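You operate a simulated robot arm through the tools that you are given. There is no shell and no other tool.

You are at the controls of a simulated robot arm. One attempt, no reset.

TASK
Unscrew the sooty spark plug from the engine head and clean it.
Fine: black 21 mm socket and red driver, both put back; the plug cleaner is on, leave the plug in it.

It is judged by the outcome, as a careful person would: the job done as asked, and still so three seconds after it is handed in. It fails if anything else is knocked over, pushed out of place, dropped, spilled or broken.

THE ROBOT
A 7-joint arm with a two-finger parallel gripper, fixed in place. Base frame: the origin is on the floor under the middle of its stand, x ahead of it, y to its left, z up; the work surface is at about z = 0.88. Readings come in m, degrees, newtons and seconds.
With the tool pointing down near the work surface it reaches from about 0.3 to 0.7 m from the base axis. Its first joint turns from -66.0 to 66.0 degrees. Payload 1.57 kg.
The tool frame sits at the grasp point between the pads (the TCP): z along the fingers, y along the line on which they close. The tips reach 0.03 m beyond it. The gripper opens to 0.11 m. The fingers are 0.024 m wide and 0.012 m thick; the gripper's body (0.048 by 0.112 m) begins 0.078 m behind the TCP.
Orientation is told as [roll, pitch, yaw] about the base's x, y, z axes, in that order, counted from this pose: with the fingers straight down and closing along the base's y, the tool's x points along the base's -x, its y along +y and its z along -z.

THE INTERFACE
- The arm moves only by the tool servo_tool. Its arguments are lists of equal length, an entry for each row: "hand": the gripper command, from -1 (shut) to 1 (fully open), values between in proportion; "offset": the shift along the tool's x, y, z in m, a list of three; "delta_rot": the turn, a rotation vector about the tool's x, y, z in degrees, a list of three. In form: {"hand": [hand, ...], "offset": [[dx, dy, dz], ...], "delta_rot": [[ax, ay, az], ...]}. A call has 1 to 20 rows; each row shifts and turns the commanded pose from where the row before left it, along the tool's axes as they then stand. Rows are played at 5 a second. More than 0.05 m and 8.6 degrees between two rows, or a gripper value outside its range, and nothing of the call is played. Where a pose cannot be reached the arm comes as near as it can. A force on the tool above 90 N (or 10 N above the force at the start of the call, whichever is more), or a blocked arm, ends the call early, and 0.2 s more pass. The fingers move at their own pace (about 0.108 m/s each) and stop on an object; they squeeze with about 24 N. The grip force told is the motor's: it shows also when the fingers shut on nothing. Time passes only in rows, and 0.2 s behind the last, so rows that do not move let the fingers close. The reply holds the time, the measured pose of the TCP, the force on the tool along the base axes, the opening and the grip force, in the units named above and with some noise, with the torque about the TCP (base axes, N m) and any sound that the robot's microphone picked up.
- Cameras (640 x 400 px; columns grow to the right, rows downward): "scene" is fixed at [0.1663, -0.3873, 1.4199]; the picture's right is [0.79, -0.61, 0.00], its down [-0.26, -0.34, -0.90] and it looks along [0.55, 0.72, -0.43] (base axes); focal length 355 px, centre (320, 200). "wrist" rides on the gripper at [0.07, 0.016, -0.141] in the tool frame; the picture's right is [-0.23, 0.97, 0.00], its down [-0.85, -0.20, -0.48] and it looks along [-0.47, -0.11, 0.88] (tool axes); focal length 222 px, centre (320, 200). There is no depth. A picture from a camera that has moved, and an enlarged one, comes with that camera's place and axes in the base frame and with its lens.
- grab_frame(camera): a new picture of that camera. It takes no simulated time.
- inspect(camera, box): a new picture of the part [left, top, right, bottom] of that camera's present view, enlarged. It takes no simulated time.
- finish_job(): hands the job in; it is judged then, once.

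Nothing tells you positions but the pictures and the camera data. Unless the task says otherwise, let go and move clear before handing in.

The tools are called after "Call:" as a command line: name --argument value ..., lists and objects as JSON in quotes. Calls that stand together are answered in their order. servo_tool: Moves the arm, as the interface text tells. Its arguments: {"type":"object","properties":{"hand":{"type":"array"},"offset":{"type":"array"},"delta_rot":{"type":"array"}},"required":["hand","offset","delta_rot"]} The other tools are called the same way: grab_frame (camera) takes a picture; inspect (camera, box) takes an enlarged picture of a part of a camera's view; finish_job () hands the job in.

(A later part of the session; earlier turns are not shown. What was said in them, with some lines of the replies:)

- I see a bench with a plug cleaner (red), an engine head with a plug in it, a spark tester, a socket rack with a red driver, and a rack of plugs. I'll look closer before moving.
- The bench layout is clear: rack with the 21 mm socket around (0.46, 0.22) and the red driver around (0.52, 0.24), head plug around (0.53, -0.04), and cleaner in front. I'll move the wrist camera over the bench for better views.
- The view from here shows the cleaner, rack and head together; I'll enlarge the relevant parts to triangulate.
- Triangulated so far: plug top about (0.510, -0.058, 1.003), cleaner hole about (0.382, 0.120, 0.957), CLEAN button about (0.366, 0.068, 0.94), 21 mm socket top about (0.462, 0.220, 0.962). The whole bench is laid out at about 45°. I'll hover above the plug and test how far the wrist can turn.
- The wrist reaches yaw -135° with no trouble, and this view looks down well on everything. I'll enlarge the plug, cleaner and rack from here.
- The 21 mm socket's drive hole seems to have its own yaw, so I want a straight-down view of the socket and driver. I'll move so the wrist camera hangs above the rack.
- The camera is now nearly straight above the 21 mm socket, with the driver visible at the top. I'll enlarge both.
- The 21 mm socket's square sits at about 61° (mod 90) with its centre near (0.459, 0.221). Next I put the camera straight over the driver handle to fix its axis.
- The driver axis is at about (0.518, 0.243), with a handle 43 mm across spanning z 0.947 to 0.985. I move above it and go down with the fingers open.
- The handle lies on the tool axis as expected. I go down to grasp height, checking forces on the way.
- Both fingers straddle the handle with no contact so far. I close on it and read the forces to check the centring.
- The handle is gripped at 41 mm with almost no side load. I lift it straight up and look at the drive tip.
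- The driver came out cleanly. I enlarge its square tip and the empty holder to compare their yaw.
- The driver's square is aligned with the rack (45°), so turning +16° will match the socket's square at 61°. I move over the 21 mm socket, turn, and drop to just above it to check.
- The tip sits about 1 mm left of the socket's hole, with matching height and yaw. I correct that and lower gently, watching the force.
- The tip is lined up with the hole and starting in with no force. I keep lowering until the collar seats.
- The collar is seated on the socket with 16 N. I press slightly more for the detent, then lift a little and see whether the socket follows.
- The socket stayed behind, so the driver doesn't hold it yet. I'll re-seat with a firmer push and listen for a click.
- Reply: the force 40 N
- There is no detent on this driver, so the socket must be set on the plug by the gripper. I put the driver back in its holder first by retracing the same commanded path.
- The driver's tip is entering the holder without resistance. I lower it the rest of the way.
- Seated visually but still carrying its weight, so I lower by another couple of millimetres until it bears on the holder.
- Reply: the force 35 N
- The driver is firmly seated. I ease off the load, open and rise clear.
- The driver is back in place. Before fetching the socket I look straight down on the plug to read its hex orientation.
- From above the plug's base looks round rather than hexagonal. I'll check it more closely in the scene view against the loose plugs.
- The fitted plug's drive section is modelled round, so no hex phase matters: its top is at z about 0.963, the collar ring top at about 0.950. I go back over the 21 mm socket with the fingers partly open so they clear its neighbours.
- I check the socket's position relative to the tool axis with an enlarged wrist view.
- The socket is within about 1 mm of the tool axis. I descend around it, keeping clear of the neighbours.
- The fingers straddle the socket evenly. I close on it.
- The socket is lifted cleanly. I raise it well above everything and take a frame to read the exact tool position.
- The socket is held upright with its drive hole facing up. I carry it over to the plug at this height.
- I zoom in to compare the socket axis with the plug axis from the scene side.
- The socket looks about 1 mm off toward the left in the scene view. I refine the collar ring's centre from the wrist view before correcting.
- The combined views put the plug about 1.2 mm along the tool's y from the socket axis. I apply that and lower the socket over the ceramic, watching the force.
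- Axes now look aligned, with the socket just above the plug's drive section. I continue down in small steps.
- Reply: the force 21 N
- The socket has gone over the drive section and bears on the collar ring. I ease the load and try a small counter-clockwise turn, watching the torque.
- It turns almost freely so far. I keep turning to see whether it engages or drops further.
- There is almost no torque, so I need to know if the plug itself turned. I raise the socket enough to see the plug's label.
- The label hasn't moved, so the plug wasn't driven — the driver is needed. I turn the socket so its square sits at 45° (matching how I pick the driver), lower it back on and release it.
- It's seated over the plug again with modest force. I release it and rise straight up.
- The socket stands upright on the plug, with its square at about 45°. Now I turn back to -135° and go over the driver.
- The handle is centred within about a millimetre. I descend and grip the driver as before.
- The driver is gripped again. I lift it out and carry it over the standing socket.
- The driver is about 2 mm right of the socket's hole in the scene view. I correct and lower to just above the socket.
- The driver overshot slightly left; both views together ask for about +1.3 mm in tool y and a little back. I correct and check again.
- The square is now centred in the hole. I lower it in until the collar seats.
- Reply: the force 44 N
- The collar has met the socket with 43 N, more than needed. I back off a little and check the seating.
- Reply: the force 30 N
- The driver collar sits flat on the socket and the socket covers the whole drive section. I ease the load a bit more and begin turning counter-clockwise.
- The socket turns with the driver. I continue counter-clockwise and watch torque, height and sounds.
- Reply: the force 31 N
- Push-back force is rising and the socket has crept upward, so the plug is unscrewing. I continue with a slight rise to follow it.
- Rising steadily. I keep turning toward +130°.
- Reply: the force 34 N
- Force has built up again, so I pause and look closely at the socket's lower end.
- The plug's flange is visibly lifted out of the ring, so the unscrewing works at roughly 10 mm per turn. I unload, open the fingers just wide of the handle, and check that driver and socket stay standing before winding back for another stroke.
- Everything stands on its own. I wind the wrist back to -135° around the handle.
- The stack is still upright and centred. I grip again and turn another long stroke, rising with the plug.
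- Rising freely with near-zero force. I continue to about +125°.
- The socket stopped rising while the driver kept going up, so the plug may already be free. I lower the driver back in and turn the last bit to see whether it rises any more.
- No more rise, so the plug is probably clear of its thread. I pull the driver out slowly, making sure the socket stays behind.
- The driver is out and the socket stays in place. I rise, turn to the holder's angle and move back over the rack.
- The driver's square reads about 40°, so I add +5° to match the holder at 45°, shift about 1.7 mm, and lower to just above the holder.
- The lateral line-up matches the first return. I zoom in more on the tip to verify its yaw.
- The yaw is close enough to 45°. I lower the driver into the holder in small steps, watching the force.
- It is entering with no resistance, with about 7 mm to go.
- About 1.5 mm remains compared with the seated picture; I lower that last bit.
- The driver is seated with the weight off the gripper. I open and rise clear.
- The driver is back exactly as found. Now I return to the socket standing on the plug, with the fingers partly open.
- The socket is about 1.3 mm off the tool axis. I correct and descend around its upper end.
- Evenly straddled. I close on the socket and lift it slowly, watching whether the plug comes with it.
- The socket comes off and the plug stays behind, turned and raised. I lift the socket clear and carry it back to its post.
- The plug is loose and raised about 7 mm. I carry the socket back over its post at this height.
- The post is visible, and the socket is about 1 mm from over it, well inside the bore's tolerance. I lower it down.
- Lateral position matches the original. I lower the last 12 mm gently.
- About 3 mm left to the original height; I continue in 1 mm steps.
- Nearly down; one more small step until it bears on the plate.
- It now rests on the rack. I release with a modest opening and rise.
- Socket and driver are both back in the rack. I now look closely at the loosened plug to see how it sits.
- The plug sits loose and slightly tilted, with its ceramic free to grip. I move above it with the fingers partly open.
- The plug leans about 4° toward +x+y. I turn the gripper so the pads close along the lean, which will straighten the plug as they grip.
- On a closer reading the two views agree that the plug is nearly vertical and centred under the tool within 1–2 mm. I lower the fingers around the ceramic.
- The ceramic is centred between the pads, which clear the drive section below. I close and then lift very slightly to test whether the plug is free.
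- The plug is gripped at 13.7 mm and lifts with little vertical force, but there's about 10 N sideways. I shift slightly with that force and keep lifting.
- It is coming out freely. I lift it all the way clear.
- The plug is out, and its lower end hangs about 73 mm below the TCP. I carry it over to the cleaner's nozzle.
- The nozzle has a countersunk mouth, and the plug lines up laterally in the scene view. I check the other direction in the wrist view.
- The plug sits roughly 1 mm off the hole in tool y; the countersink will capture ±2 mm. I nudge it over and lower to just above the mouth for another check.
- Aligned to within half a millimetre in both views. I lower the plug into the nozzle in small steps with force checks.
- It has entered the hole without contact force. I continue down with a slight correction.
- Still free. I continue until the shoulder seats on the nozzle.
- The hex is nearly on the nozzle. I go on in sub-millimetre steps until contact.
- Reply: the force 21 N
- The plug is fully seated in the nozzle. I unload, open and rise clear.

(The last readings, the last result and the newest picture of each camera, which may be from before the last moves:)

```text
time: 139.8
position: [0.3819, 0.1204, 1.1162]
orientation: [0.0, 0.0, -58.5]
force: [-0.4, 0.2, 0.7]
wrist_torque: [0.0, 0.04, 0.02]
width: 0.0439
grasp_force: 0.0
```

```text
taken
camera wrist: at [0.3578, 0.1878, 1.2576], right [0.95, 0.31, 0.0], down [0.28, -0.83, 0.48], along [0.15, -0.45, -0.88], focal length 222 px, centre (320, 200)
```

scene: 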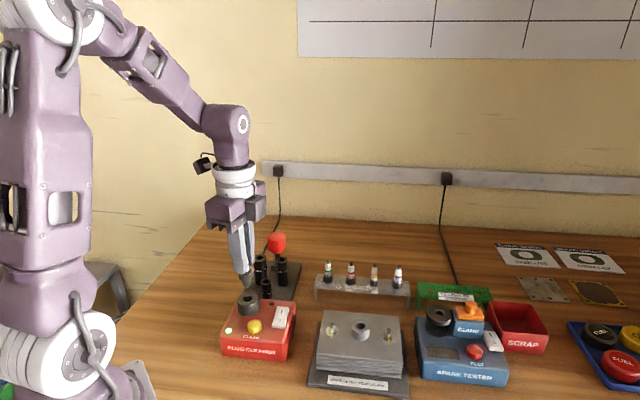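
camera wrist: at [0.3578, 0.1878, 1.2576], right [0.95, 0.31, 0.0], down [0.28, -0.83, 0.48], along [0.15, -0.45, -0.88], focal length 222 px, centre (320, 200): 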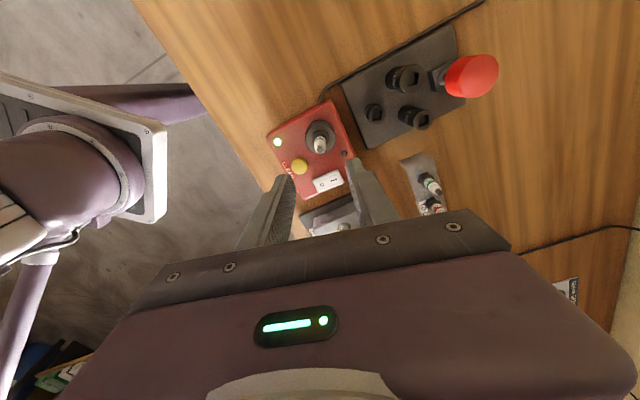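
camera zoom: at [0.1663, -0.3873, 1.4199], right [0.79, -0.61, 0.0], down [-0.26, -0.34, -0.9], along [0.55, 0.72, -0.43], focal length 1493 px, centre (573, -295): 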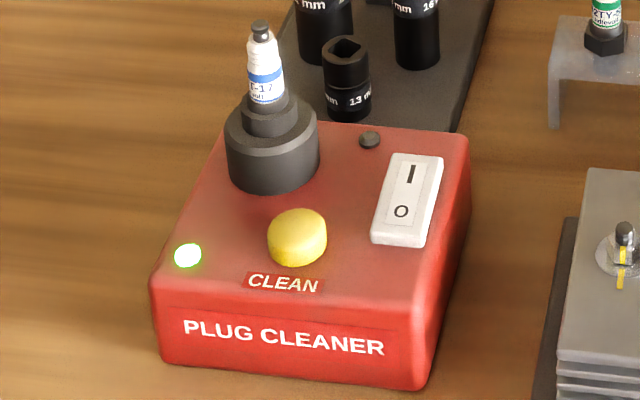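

The plug stands properly in the cleaner, whose lamp is green. Now I close the fingers, move over the yellow CLEAN button at (0.366, 0.0675) and descend to just above it.

Call:
servo_tool --hand '[-1, -1, -1, -1, -1, -1, -1, -1]' --offset '[[-0.01855, -0.02015, 0], [-0.01855, -0.02015, 0], [0, 0, 0], [0, 0, 0.03], [0, 0, 0.035], [0, 0, 0.035], [0, 0, 0.025], [0, 0, 0]]' --delta_rot '[[0, 0, 0], [0, 0, 0], [0, 0, 0], [0, 0, 0], [0, 0, 0], [0, 0, 0], [0, 0, 0], [0, 0, 0]]'

Call:
inspect --camera "scene" --box '[210, 270, 310, 365]'

Call:
grab_frame --camera "wrist"

```text
time: 141.6
position: [0.368, 0.0678, 0.9894]
orientation: [0.0, 0.0, -58.5]
force: [-0.4, -0.5, -0.1]
wrist_torque: [-0.03, 0.0, 0.02]
width: 0.0002
grasp_force: 21.4
```

```text
4.21 times, centred on (260, 318) of scene
camera zoom: at [0.1663, -0.3873, 1.4199], right [0.79, -0.61, 0.0], down [-0.26, -0.34, -0.9], along [0.55, 0.72, -0.43], focal length 1493 px, centre (573, -295)
```

zoom: 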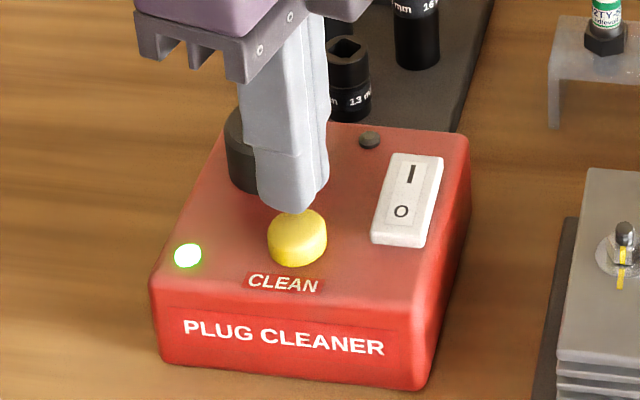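

```text
taken
camera wrist: at [0.3429, 0.1355, 1.1318], right [0.95, 0.31, 0.0], down [0.28, -0.83, 0.48], along [0.15, -0.45, -0.88], focal length 222 px, centre (320, 200)
```

wrist: 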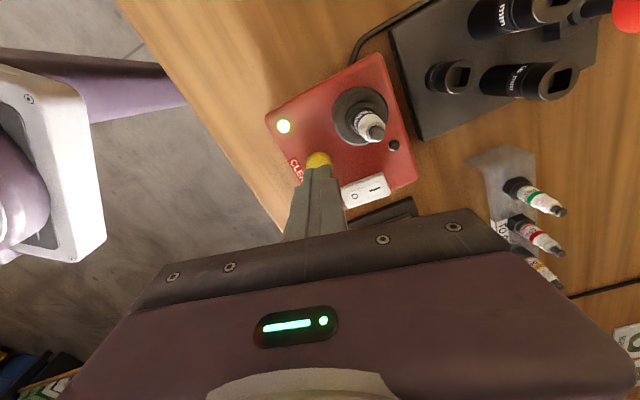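

The closed fingertips are over the button. I press down gently in small steps.

Call:
servo_tool --hand '[-1, -1, -1, -1, -1, -1]' --offset '[[0, 0, 0.006], [0, 0, 0.005], [0, 0, 0.003], [0, 0, 0.002], [0, 0, 0.002], [0, 0, 0]]' --delta_rot '[[0, 0, 0], [0, 0, 0], [0, 0, 0], [0, 0, 0], [0, 0, 0], [0, 0, 0]]'

Call:
inspect --camera "scene" --box '[210, 270, 310, 365]'

```text
time: 143.0
position: [0.3669, 0.0678, 0.9729]
orientation: [0.0, 0.0, -58.6]
force: [-0.3, -0.5, 0.3]
wrist_torque: [-0.01, 0.04, 0.01]
width: 0.0003
grasp_force: 21.2
```

```text
4.21 times, centred on (260, 318) of scene
camera zoom: at [0.1663, -0.3873, 1.4199], right [0.79, -0.61, 0.0], down [-0.26, -0.34, -0.9], along [0.55, 0.72, -0.43], focal length 1493 px, centre (573, -295)
```

zoom: 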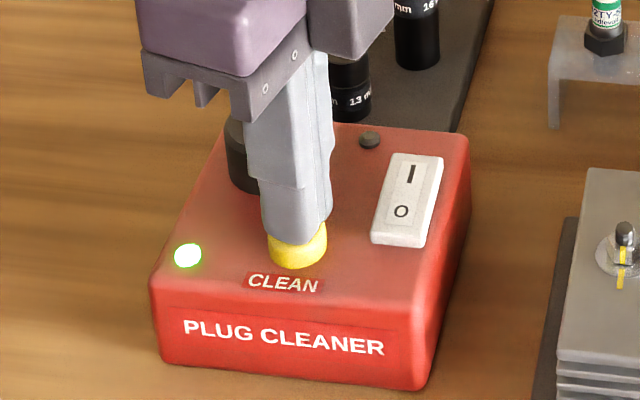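

Call:
servo_tool --hand '[-1, -1, -1, -1]' --offset '[[0, 0, 0.002], [0, 0, 0.001], [0, 0, 0.001], [0, 0, 0]]' --delta_rot '[[0, 0, 0], [0, 0, 0], [0, 0, 0], [0, 0, 0]]'

Call:
inspect --camera "scene" --box '[210, 270, 310, 365]'

```text
time: 144.0
position: [0.3663, 0.0688, 0.9685]
orientation: [0.0, 0.0, -58.5]
force: [0.1, 0.8, 3.0]
wrist_torque: [0.06, -0.03, 0.0]
width: 0.0
grasp_force: 21.3
heard: click
```

```text
4.21 times, centred on (260, 318) of scene
camera zoom: at [0.1663, -0.3872, 1.4199], right [0.79, -0.61, 0.0], down [-0.26, -0.34, -0.9], along [0.55, 0.72, -0.43], focal length 1493 px, centre (573, -295)
```

zoom: 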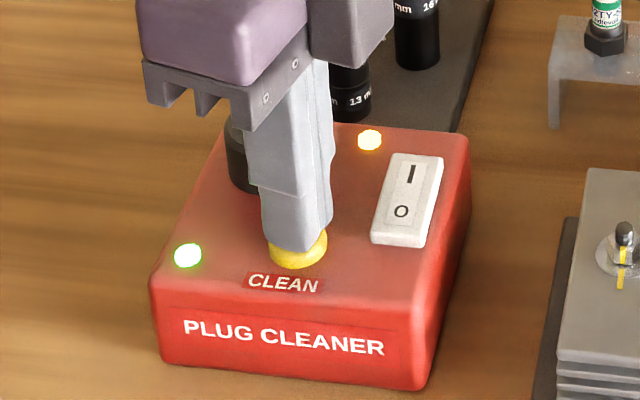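

A click, and the amber lamp came on: cleaning has started. I hold briefly, then release and watch the lamp.

Call:
servo_tool --hand '[-1, -1, -1, -1, -1]' --offset '[[0, 0, 0], [0, 0, 0], [0, 0, 0], [0, 0, 0], [0, 0, 0]]' --delta_rot '[[0, 0, 0], [0, 0, 0], [0, 0, 0], [0, 0, 0], [0, 0, 0]]'

Call:
inspect --camera "scene" --box '[210, 270, 310, 365]'

```text
time: 145.2
position: [0.3681, 0.0673, 0.9688]
orientation: [0.0, 0.0, -58.4]
force: [0.5, 1.0, 3.3]
wrist_torque: [0.06, -0.01, 0.0]
width: 0.0002
grasp_force: 21.4
```

```text
4.21 times, centred on (260, 318) of scene
camera zoom: at [0.1663, -0.3872, 1.4199], right [0.79, -0.61, 0.0], down [-0.26, -0.34, -0.9], along [0.55, 0.72, -0.43], focal length 1493 px, centre (573, -295)
```

zoom: 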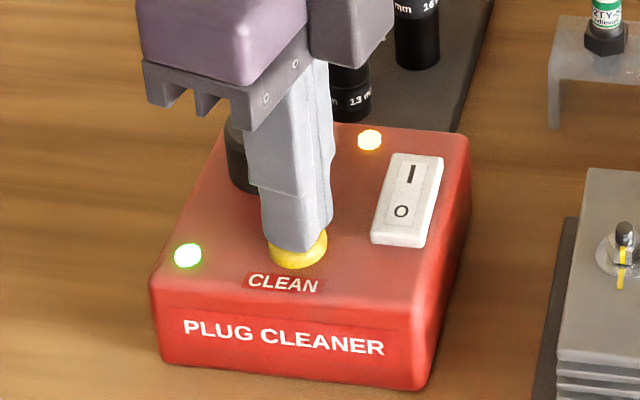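

The amber lamp is still on. I keep holding a few more seconds to see if the cycle ends.

Call:
servo_tool --hand '[-1, -1, -1, -1, -1, -1, -1, -1, -1, -1, -1, -1, -1, -1, -1]' --offset '[[0, 0, 0], [0, 0, 0], [0, 0, 0], [0, 0, 0], [0, 0, 0], [0, 0, 0], [0, 0, 0], [0, 0, 0], [0, 0, 0], [0, 0, 0], [0, 0, 0], [0, 0, 0], [0, 0, 0], [0, 0, 0], [0, 0, 0]]' --delta_rot '[[0, 0, 0], [0, 0, 0], [0, 0, 0], [0, 0, 0], [0, 0, 0], [0, 0, 0], [0, 0, 0], [0, 0, 0], [0, 0, 0], [0, 0, 0], [0, 0, 0], [0, 0, 0], [0, 0, 0], [0, 0, 0], [0, 0, 0]]'

Call:
inspect --camera "scene" --box '[210, 270, 310, 365]'

```text
time: 148.4
position: [0.3665, 0.0671, 0.9694]
orientation: [0.1, 0.0, -58.4]
force: [0.6, -0.2, 3.1]
wrist_torque: [0.04, -0.02, 0.02]
width: 0.0
grasp_force: 21.4
```

```text
4.21 times, centred on (260, 318) of scene
camera zoom: at [0.1663, -0.3873, 1.4199], right [0.79, -0.61, 0.0], down [-0.26, -0.34, -0.9], along [0.55, 0.72, -0.43], focal length 1493 px, centre (573, -295)
```

zoom: 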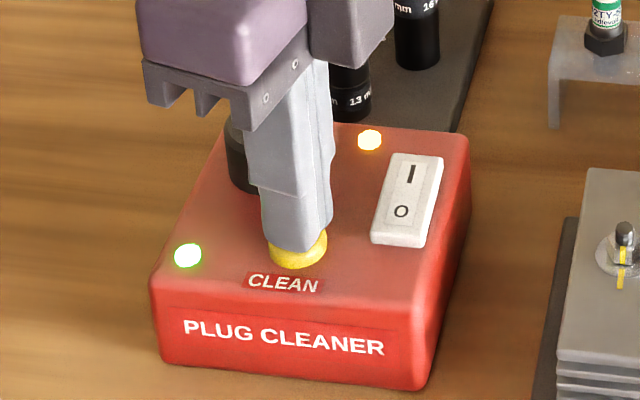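

Still lit after four seconds of holding. I release the button and see what the lamp does.

Call:
servo_tool --hand '[-1, -1, -1, -1, -1]' --offset '[[0, 0, -0.005], [0, 0, -0.015], [0, 0, -0.02], [0, 0, 0], [0, 0, 0]]' --delta_rot '[[0, 0, 0], [0, 0, 0], [0, 0, 0], [0, 0, 0], [0, 0, 0]]'

Call:
inspect --camera "scene" --box '[210, 270, 310, 365]'

```text
time: 149.6
position: [0.3656, 0.0685, 1.009]
orientation: [0.0, 0.1, -58.4]
force: [-0.7, 0.4, 0.1]
wrist_torque: [0.02, -0.01, -0.01]
width: 0.0
grasp_force: 20.8
```

```text
4.21 times, centred on (260, 318) of scene
camera zoom: at [0.1663, -0.3873, 1.4199], right [0.79, -0.61, 0.0], down [-0.26, -0.34, -0.9], along [0.55, 0.72, -0.43], focal length 1493 px, centre (573, -295)
```

zoom: 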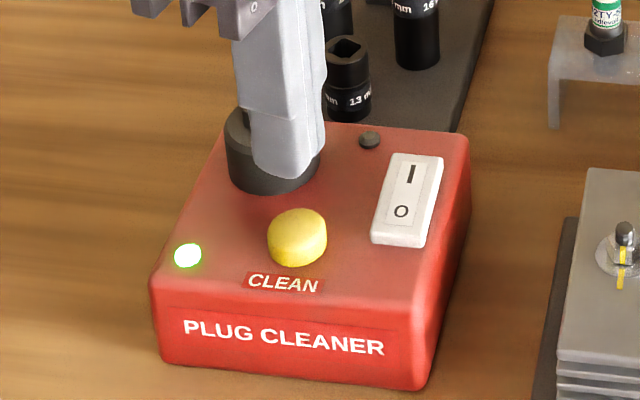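

The lamp went off at about the time I released, so it's unclear if that was a timed cycle or momentary. I press again briefly and release to find out.

Call:
servo_tool --hand '[-1, -1, -1, -1, -1]' --offset '[[0, 0, 0.02], [0, 0, 0.015], [0, 0, 0.004], [0, 0, 0.001], [0, 0, 0]]' --delta_rot '[[0, 0, 0], [0, 0, 0], [0, 0, 0], [0, 0, 0], [0, 0, 0]]'

Call:
servo_tool --hand '[-1, -1]' --offset '[[0, 0, -0.01], [0, 0, -0.02]]' --delta_rot '[[0, 0, 0], [0, 0, 0]]'

Call:
inspect --camera "scene" --box '[210, 270, 310, 365]'

```text
time: 150.8
position: [0.3654, 0.0679, 0.9684]
orientation: [0.0, -0.1, -58.7]
force: [-0.2, -0.4, 2.5]
wrist_torque: [-0.03, 0.05, -0.06]
width: 0.0
grasp_force: 21.3
heard: click
```

```text
time: 151.4
position: [0.3665, 0.0665, 1.0001]
orientation: [0.0, -0.1, -58.5]
force: [0.0, -0.4, -0.1]
wrist_torque: [0.02, -0.01, -0.01]
width: 0.0
grasp_force: 21.4
```

```text
4.21 times, centred on (260, 318) of scene
camera zoom: at [0.1663, -0.3873, 1.4199], right [0.79, -0.61, 0.0], down [-0.26, -0.34, -0.9], along [0.55, 0.72, -0.43], focal length 1493 px, centre (573, -295)
```

zoom: 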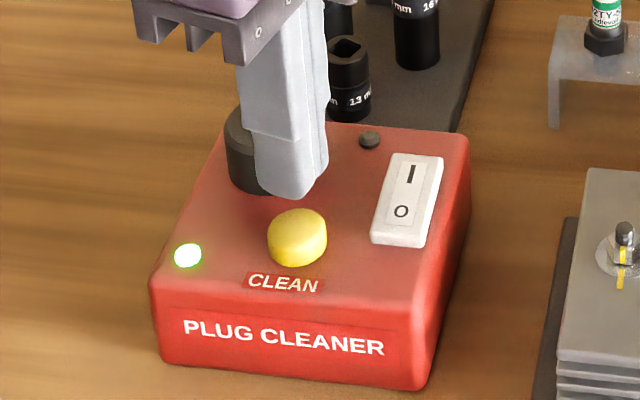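

The cleaner runs only while the button is held. To be thorough I press and hold for a longer stretch, listening for any change.

Call:
servo_tool --hand '[-1, -1, -1, -1, -1, -1, -1, -1, -1, -1, -1, -1, -1, -1, -1, -1, -1, -1, -1, -1]' --offset '[[0, 0, 0.015], [0, 0, 0.01], [0, 0, 0.004], [0, 0, 0.001], [0, 0, 0], [0, 0, 0], [0, 0, 0], [0, 0, 0], [0, 0, 0], [0, 0, 0], [0, 0, 0], [0, 0, 0], [0, 0, 0], [0, 0, 0], [0, 0, 0], [0, 0, 0], [0, 0, 0], [0, 0, 0], [0, 0, 0], [0, 0, 0]]' --delta_rot '[[0, 0, 0], [0, 0, 0], [0, 0, 0], [0, 0, 0], [0, 0, 0], [0, 0, 0], [0, 0, 0], [0, 0, 0], [0, 0, 0], [0, 0, 0], [0, 0, 0], [0, 0, 0], [0, 0, 0], [0, 0, 0], [0, 0, 0], [0, 0, 0], [0, 0, 0], [0, 0, 0], [0, 0, 0], [0, 0, 0]]'

Call:
inspect --camera "scene" --box '[210, 270, 310, 365]'

Call:
servo_tool --hand '[-1, -1, -1, -1, -1, -1, -1, -1, -1, -1, -1, -1, -1, -1, -1, -1, -1, -1, -1, -1]' --offset '[[0, 0, 0], [0, 0, 0], [0, 0, 0], [0, 0, 0], [0, 0, 0], [0, 0, 0], [0, 0, 0], [0, 0, 0], [0, 0, 0], [0, 0, 0], [0, 0, 0], [0, 0, 0], [0, 0, 0], [0, 0, 0], [0, 0, 0], [0, 0, 0], [0, 0, 0], [0, 0, 0], [0, 0, 0], [0, 0, 0]]' --delta_rot '[[0, 0, 0], [0, 0, 0], [0, 0, 0], [0, 0, 0], [0, 0, 0], [0, 0, 0], [0, 0, 0], [0, 0, 0], [0, 0, 0], [0, 0, 0], [0, 0, 0], [0, 0, 0], [0, 0, 0], [0, 0, 0], [0, 0, 0], [0, 0, 0], [0, 0, 0], [0, 0, 0], [0, 0, 0], [0, 0, 0]]'

Call:
inspect --camera "scene" --box '[210, 270, 310, 365]'

```text
time: 155.6
position: [0.3659, 0.0675, 0.9703]
orientation: [0.0, -0.1, -58.6]
force: [0.0, -0.2, 3.7]
wrist_torque: [-0.01, -0.02, -0.01]
width: 0.0
grasp_force: 21.2
heard: click
```

```text
4.21 times, centred on (260, 318) of scene
camera zoom: at [0.1663, -0.3873, 1.4199], right [0.79, -0.61, 0.0], down [-0.26, -0.34, -0.9], along [0.55, 0.72, -0.43], focal length 1493 px, centre (573, -295)
```

zoom: 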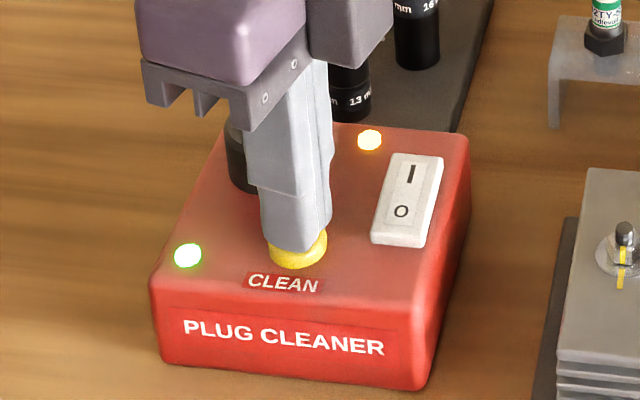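

```text
time: 159.8
position: [0.366, 0.0674, 0.9686]
orientation: [0.1, 0.0, -58.5]
force: [-0.1, 1.0, 2.1]
wrist_torque: [0.06, -0.02, -0.02]
width: 0.0
grasp_force: 21.2
```

```text
4.21 times, centred on (260, 318) of scene
camera zoom: at [0.1663, -0.3873, 1.4199], right [0.79, -0.61, 0.0], down [-0.26, -0.34, -0.9], along [0.55, 0.72, -0.43], focal length 1493 px, centre (573, -295)
```

zoom: 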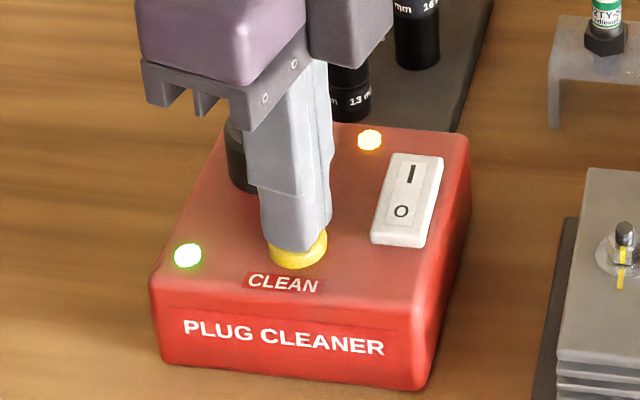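

Held for about eight seconds. I hold a few seconds more, then release, rise clear and look at the plug.

Call:
servo_tool --hand '[-1, -1, -1, -1, -1, -1, -1, -1, -1, -1, -1, -1, -1, -1, -1, -1, -1, -1, -1, -1]' --offset '[[0, 0, 0], [0, 0, 0], [0, 0, 0], [0, 0, 0], [0, 0, 0], [0, 0, 0], [0, 0, 0], [0, 0, 0], [0, 0, 0], [0, 0, 0], [0, 0, 0], [0, 0, 0], [0, 0, 0], [0, 0, 0], [0, 0, 0], [0, 0, -0.01], [0, 0, -0.03], [0, 0, -0.04], [0, 0, -0.04], [0, 0, -0.03]]' --delta_rot '[[0, 0, 0], [0, 0, 0], [0, 0, 0], [0, 0, 0], [0, 0, 0], [0, 0, 0], [0, 0, 0], [0, 0, 0], [0, 0, 0], [0, 0, 0], [0, 0, 0], [0, 0, 0], [0, 0, 0], [0, 0, 0], [0, 0, 0], [0, 0, 0], [0, 0, 0], [0, 0, 0], [0, 0, 0], [0, 0, 0]]'

Call:
inspect --camera "scene" --box '[210, 265, 310, 365]'

Call:
inspect --camera "scene" --box '[228, 268, 272, 318]'

Call:
grab_frame --camera "scene"

```text
time: 164.0
position: [0.3668, 0.0669, 1.1183]
orientation: [-0.2, 0.0, -58.5]
force: [-0.1, 1.0, 0.3]
wrist_torque: [-0.01, 0.01, -0.01]
width: 0.0003
grasp_force: 21.5
```

```text
4.00 times, centred on (260, 315) of scene
camera zoom: at [0.1663, -0.3873, 1.4199], right [0.79, -0.61, 0.0], down [-0.26, -0.34, -0.9], along [0.55, 0.72, -0.43], focal length 1418 px, centre (560, -260)
```

zoom: 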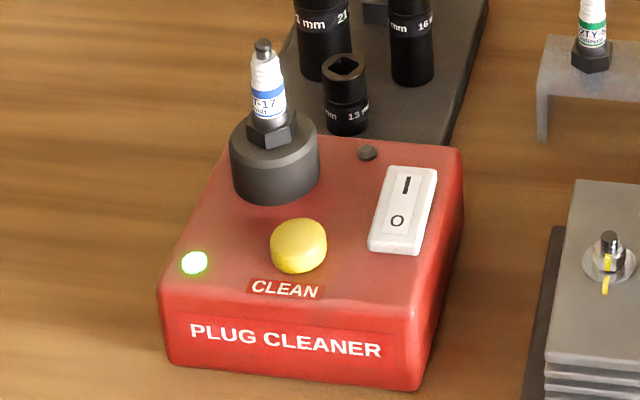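

```text
8.00 times, centred on (250, 293) of scene
camera zoom: at [0.1663, -0.3873, 1.4199], right [0.79, -0.61, 0.0], down [-0.26, -0.34, -0.9], along [0.55, 0.72, -0.43], focal length 2837 px, centre (880, -544)
```

zoom: 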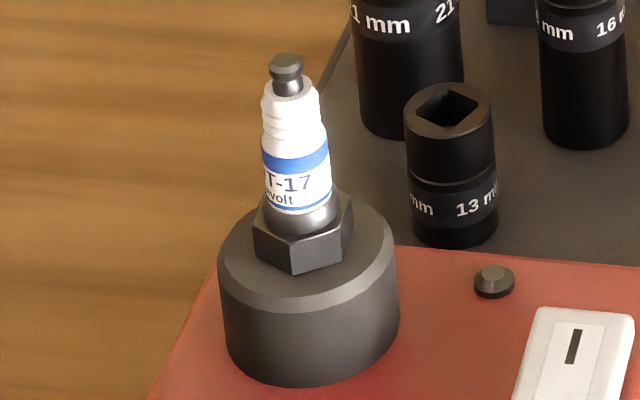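

```text
taken
```

scene: 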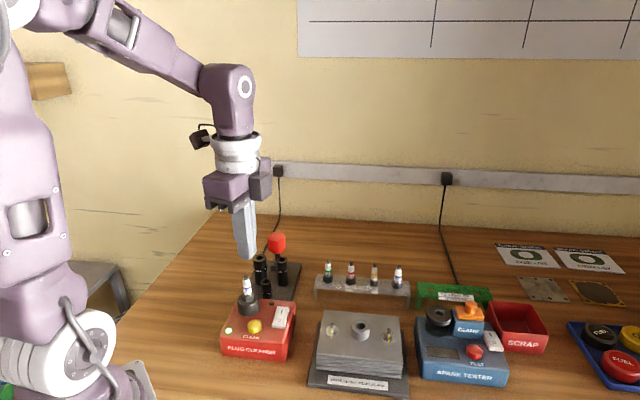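

The soot crust is gone: the plug now shows a clean hex like the others, and it stands seated in the cleaner, which is still on. I rise well clear and take a last look at everything.

Call:
servo_tool --hand '[-1, -1, -1, -1, -1]' --offset '[[0, 0, -0.04], [0, 0, -0.04], [0, 0, -0.03], [0, 0, 0], [0, 0, 0]]' --delta_rot '[[0, 0, 0], [0, 0, 0], [0, 0, 0], [0, 0, 0], [0, 0, 0]]'

Call:
inspect --camera "scene" --box '[215, 225, 315, 365]'

Call:
inspect --camera "scene" --box '[300, 250, 640, 400]'

```text
time: 165.2
position: [0.3671, 0.0693, 1.2278]
orientation: [0.0, 0.0, -58.4]
force: [-0.1, -0.1, 0.4]
wrist_torque: [-0.01, 0.01, -0.02]
width: 0.0
grasp_force: 21.3
```

```text
2.86 times, centred on (265, 295) of scene
camera zoom: at [0.1663, -0.3873, 1.4199], right [0.79, -0.61, 0.0], down [-0.26, -0.34, -0.9], along [0.55, 0.72, -0.43], focal length 1013 px, centre (477, -71)
```

zoom: 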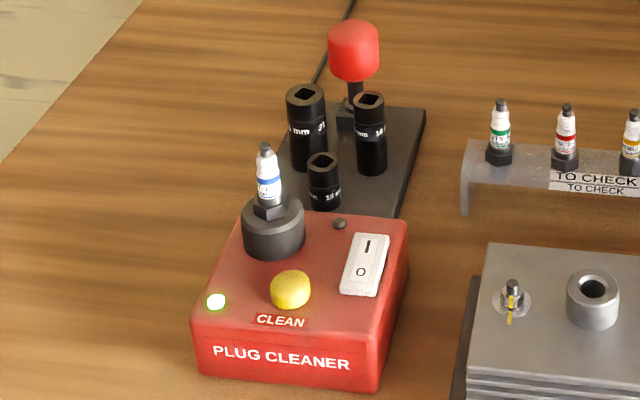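

```text
1.88 times, centred on (470, 325) of scene
camera zoom: at [0.1663, -0.3873, 1.4199], right [0.79, -0.61, 0.0], down [-0.26, -0.34, -0.9], along [0.55, 0.72, -0.43], focal length 667 px, centre (38, -35)
```

zoom: 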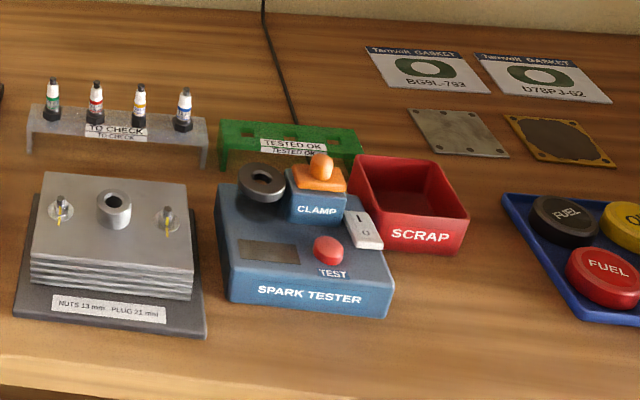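

The cleaned plug stands in the cleaner, which is still on. The 21 mm socket and red driver are back in the rack, and nothing else has moved. The arm is clear, so I hand the job in.

Call:
finish_job

```text
The job is handed in.
```

The sooty spark plug is out of the engine head, cleaned, and left standing in the plug cleaner, which is still on. I've handed the job in.

- **Unscrewing:** I used the black 21 mm socket and red driver. The driver doesn't hold the socket, so I set the socket on the plug by hand and then turned it with the driver.
- **Cleaning:** The cleaner only runs while CLEAN is held down, so I held it for about 5 seconds and then about 12 more. The thick soot that had made the plug's hex look round is gone, and it now looks like the plugs in the rack.
- **Put back:** The driver is in its holder and the socket is on its post.
- **Everything else:** The last pictures showed nothing else knocked or moved, and the arm was clear of the bench.
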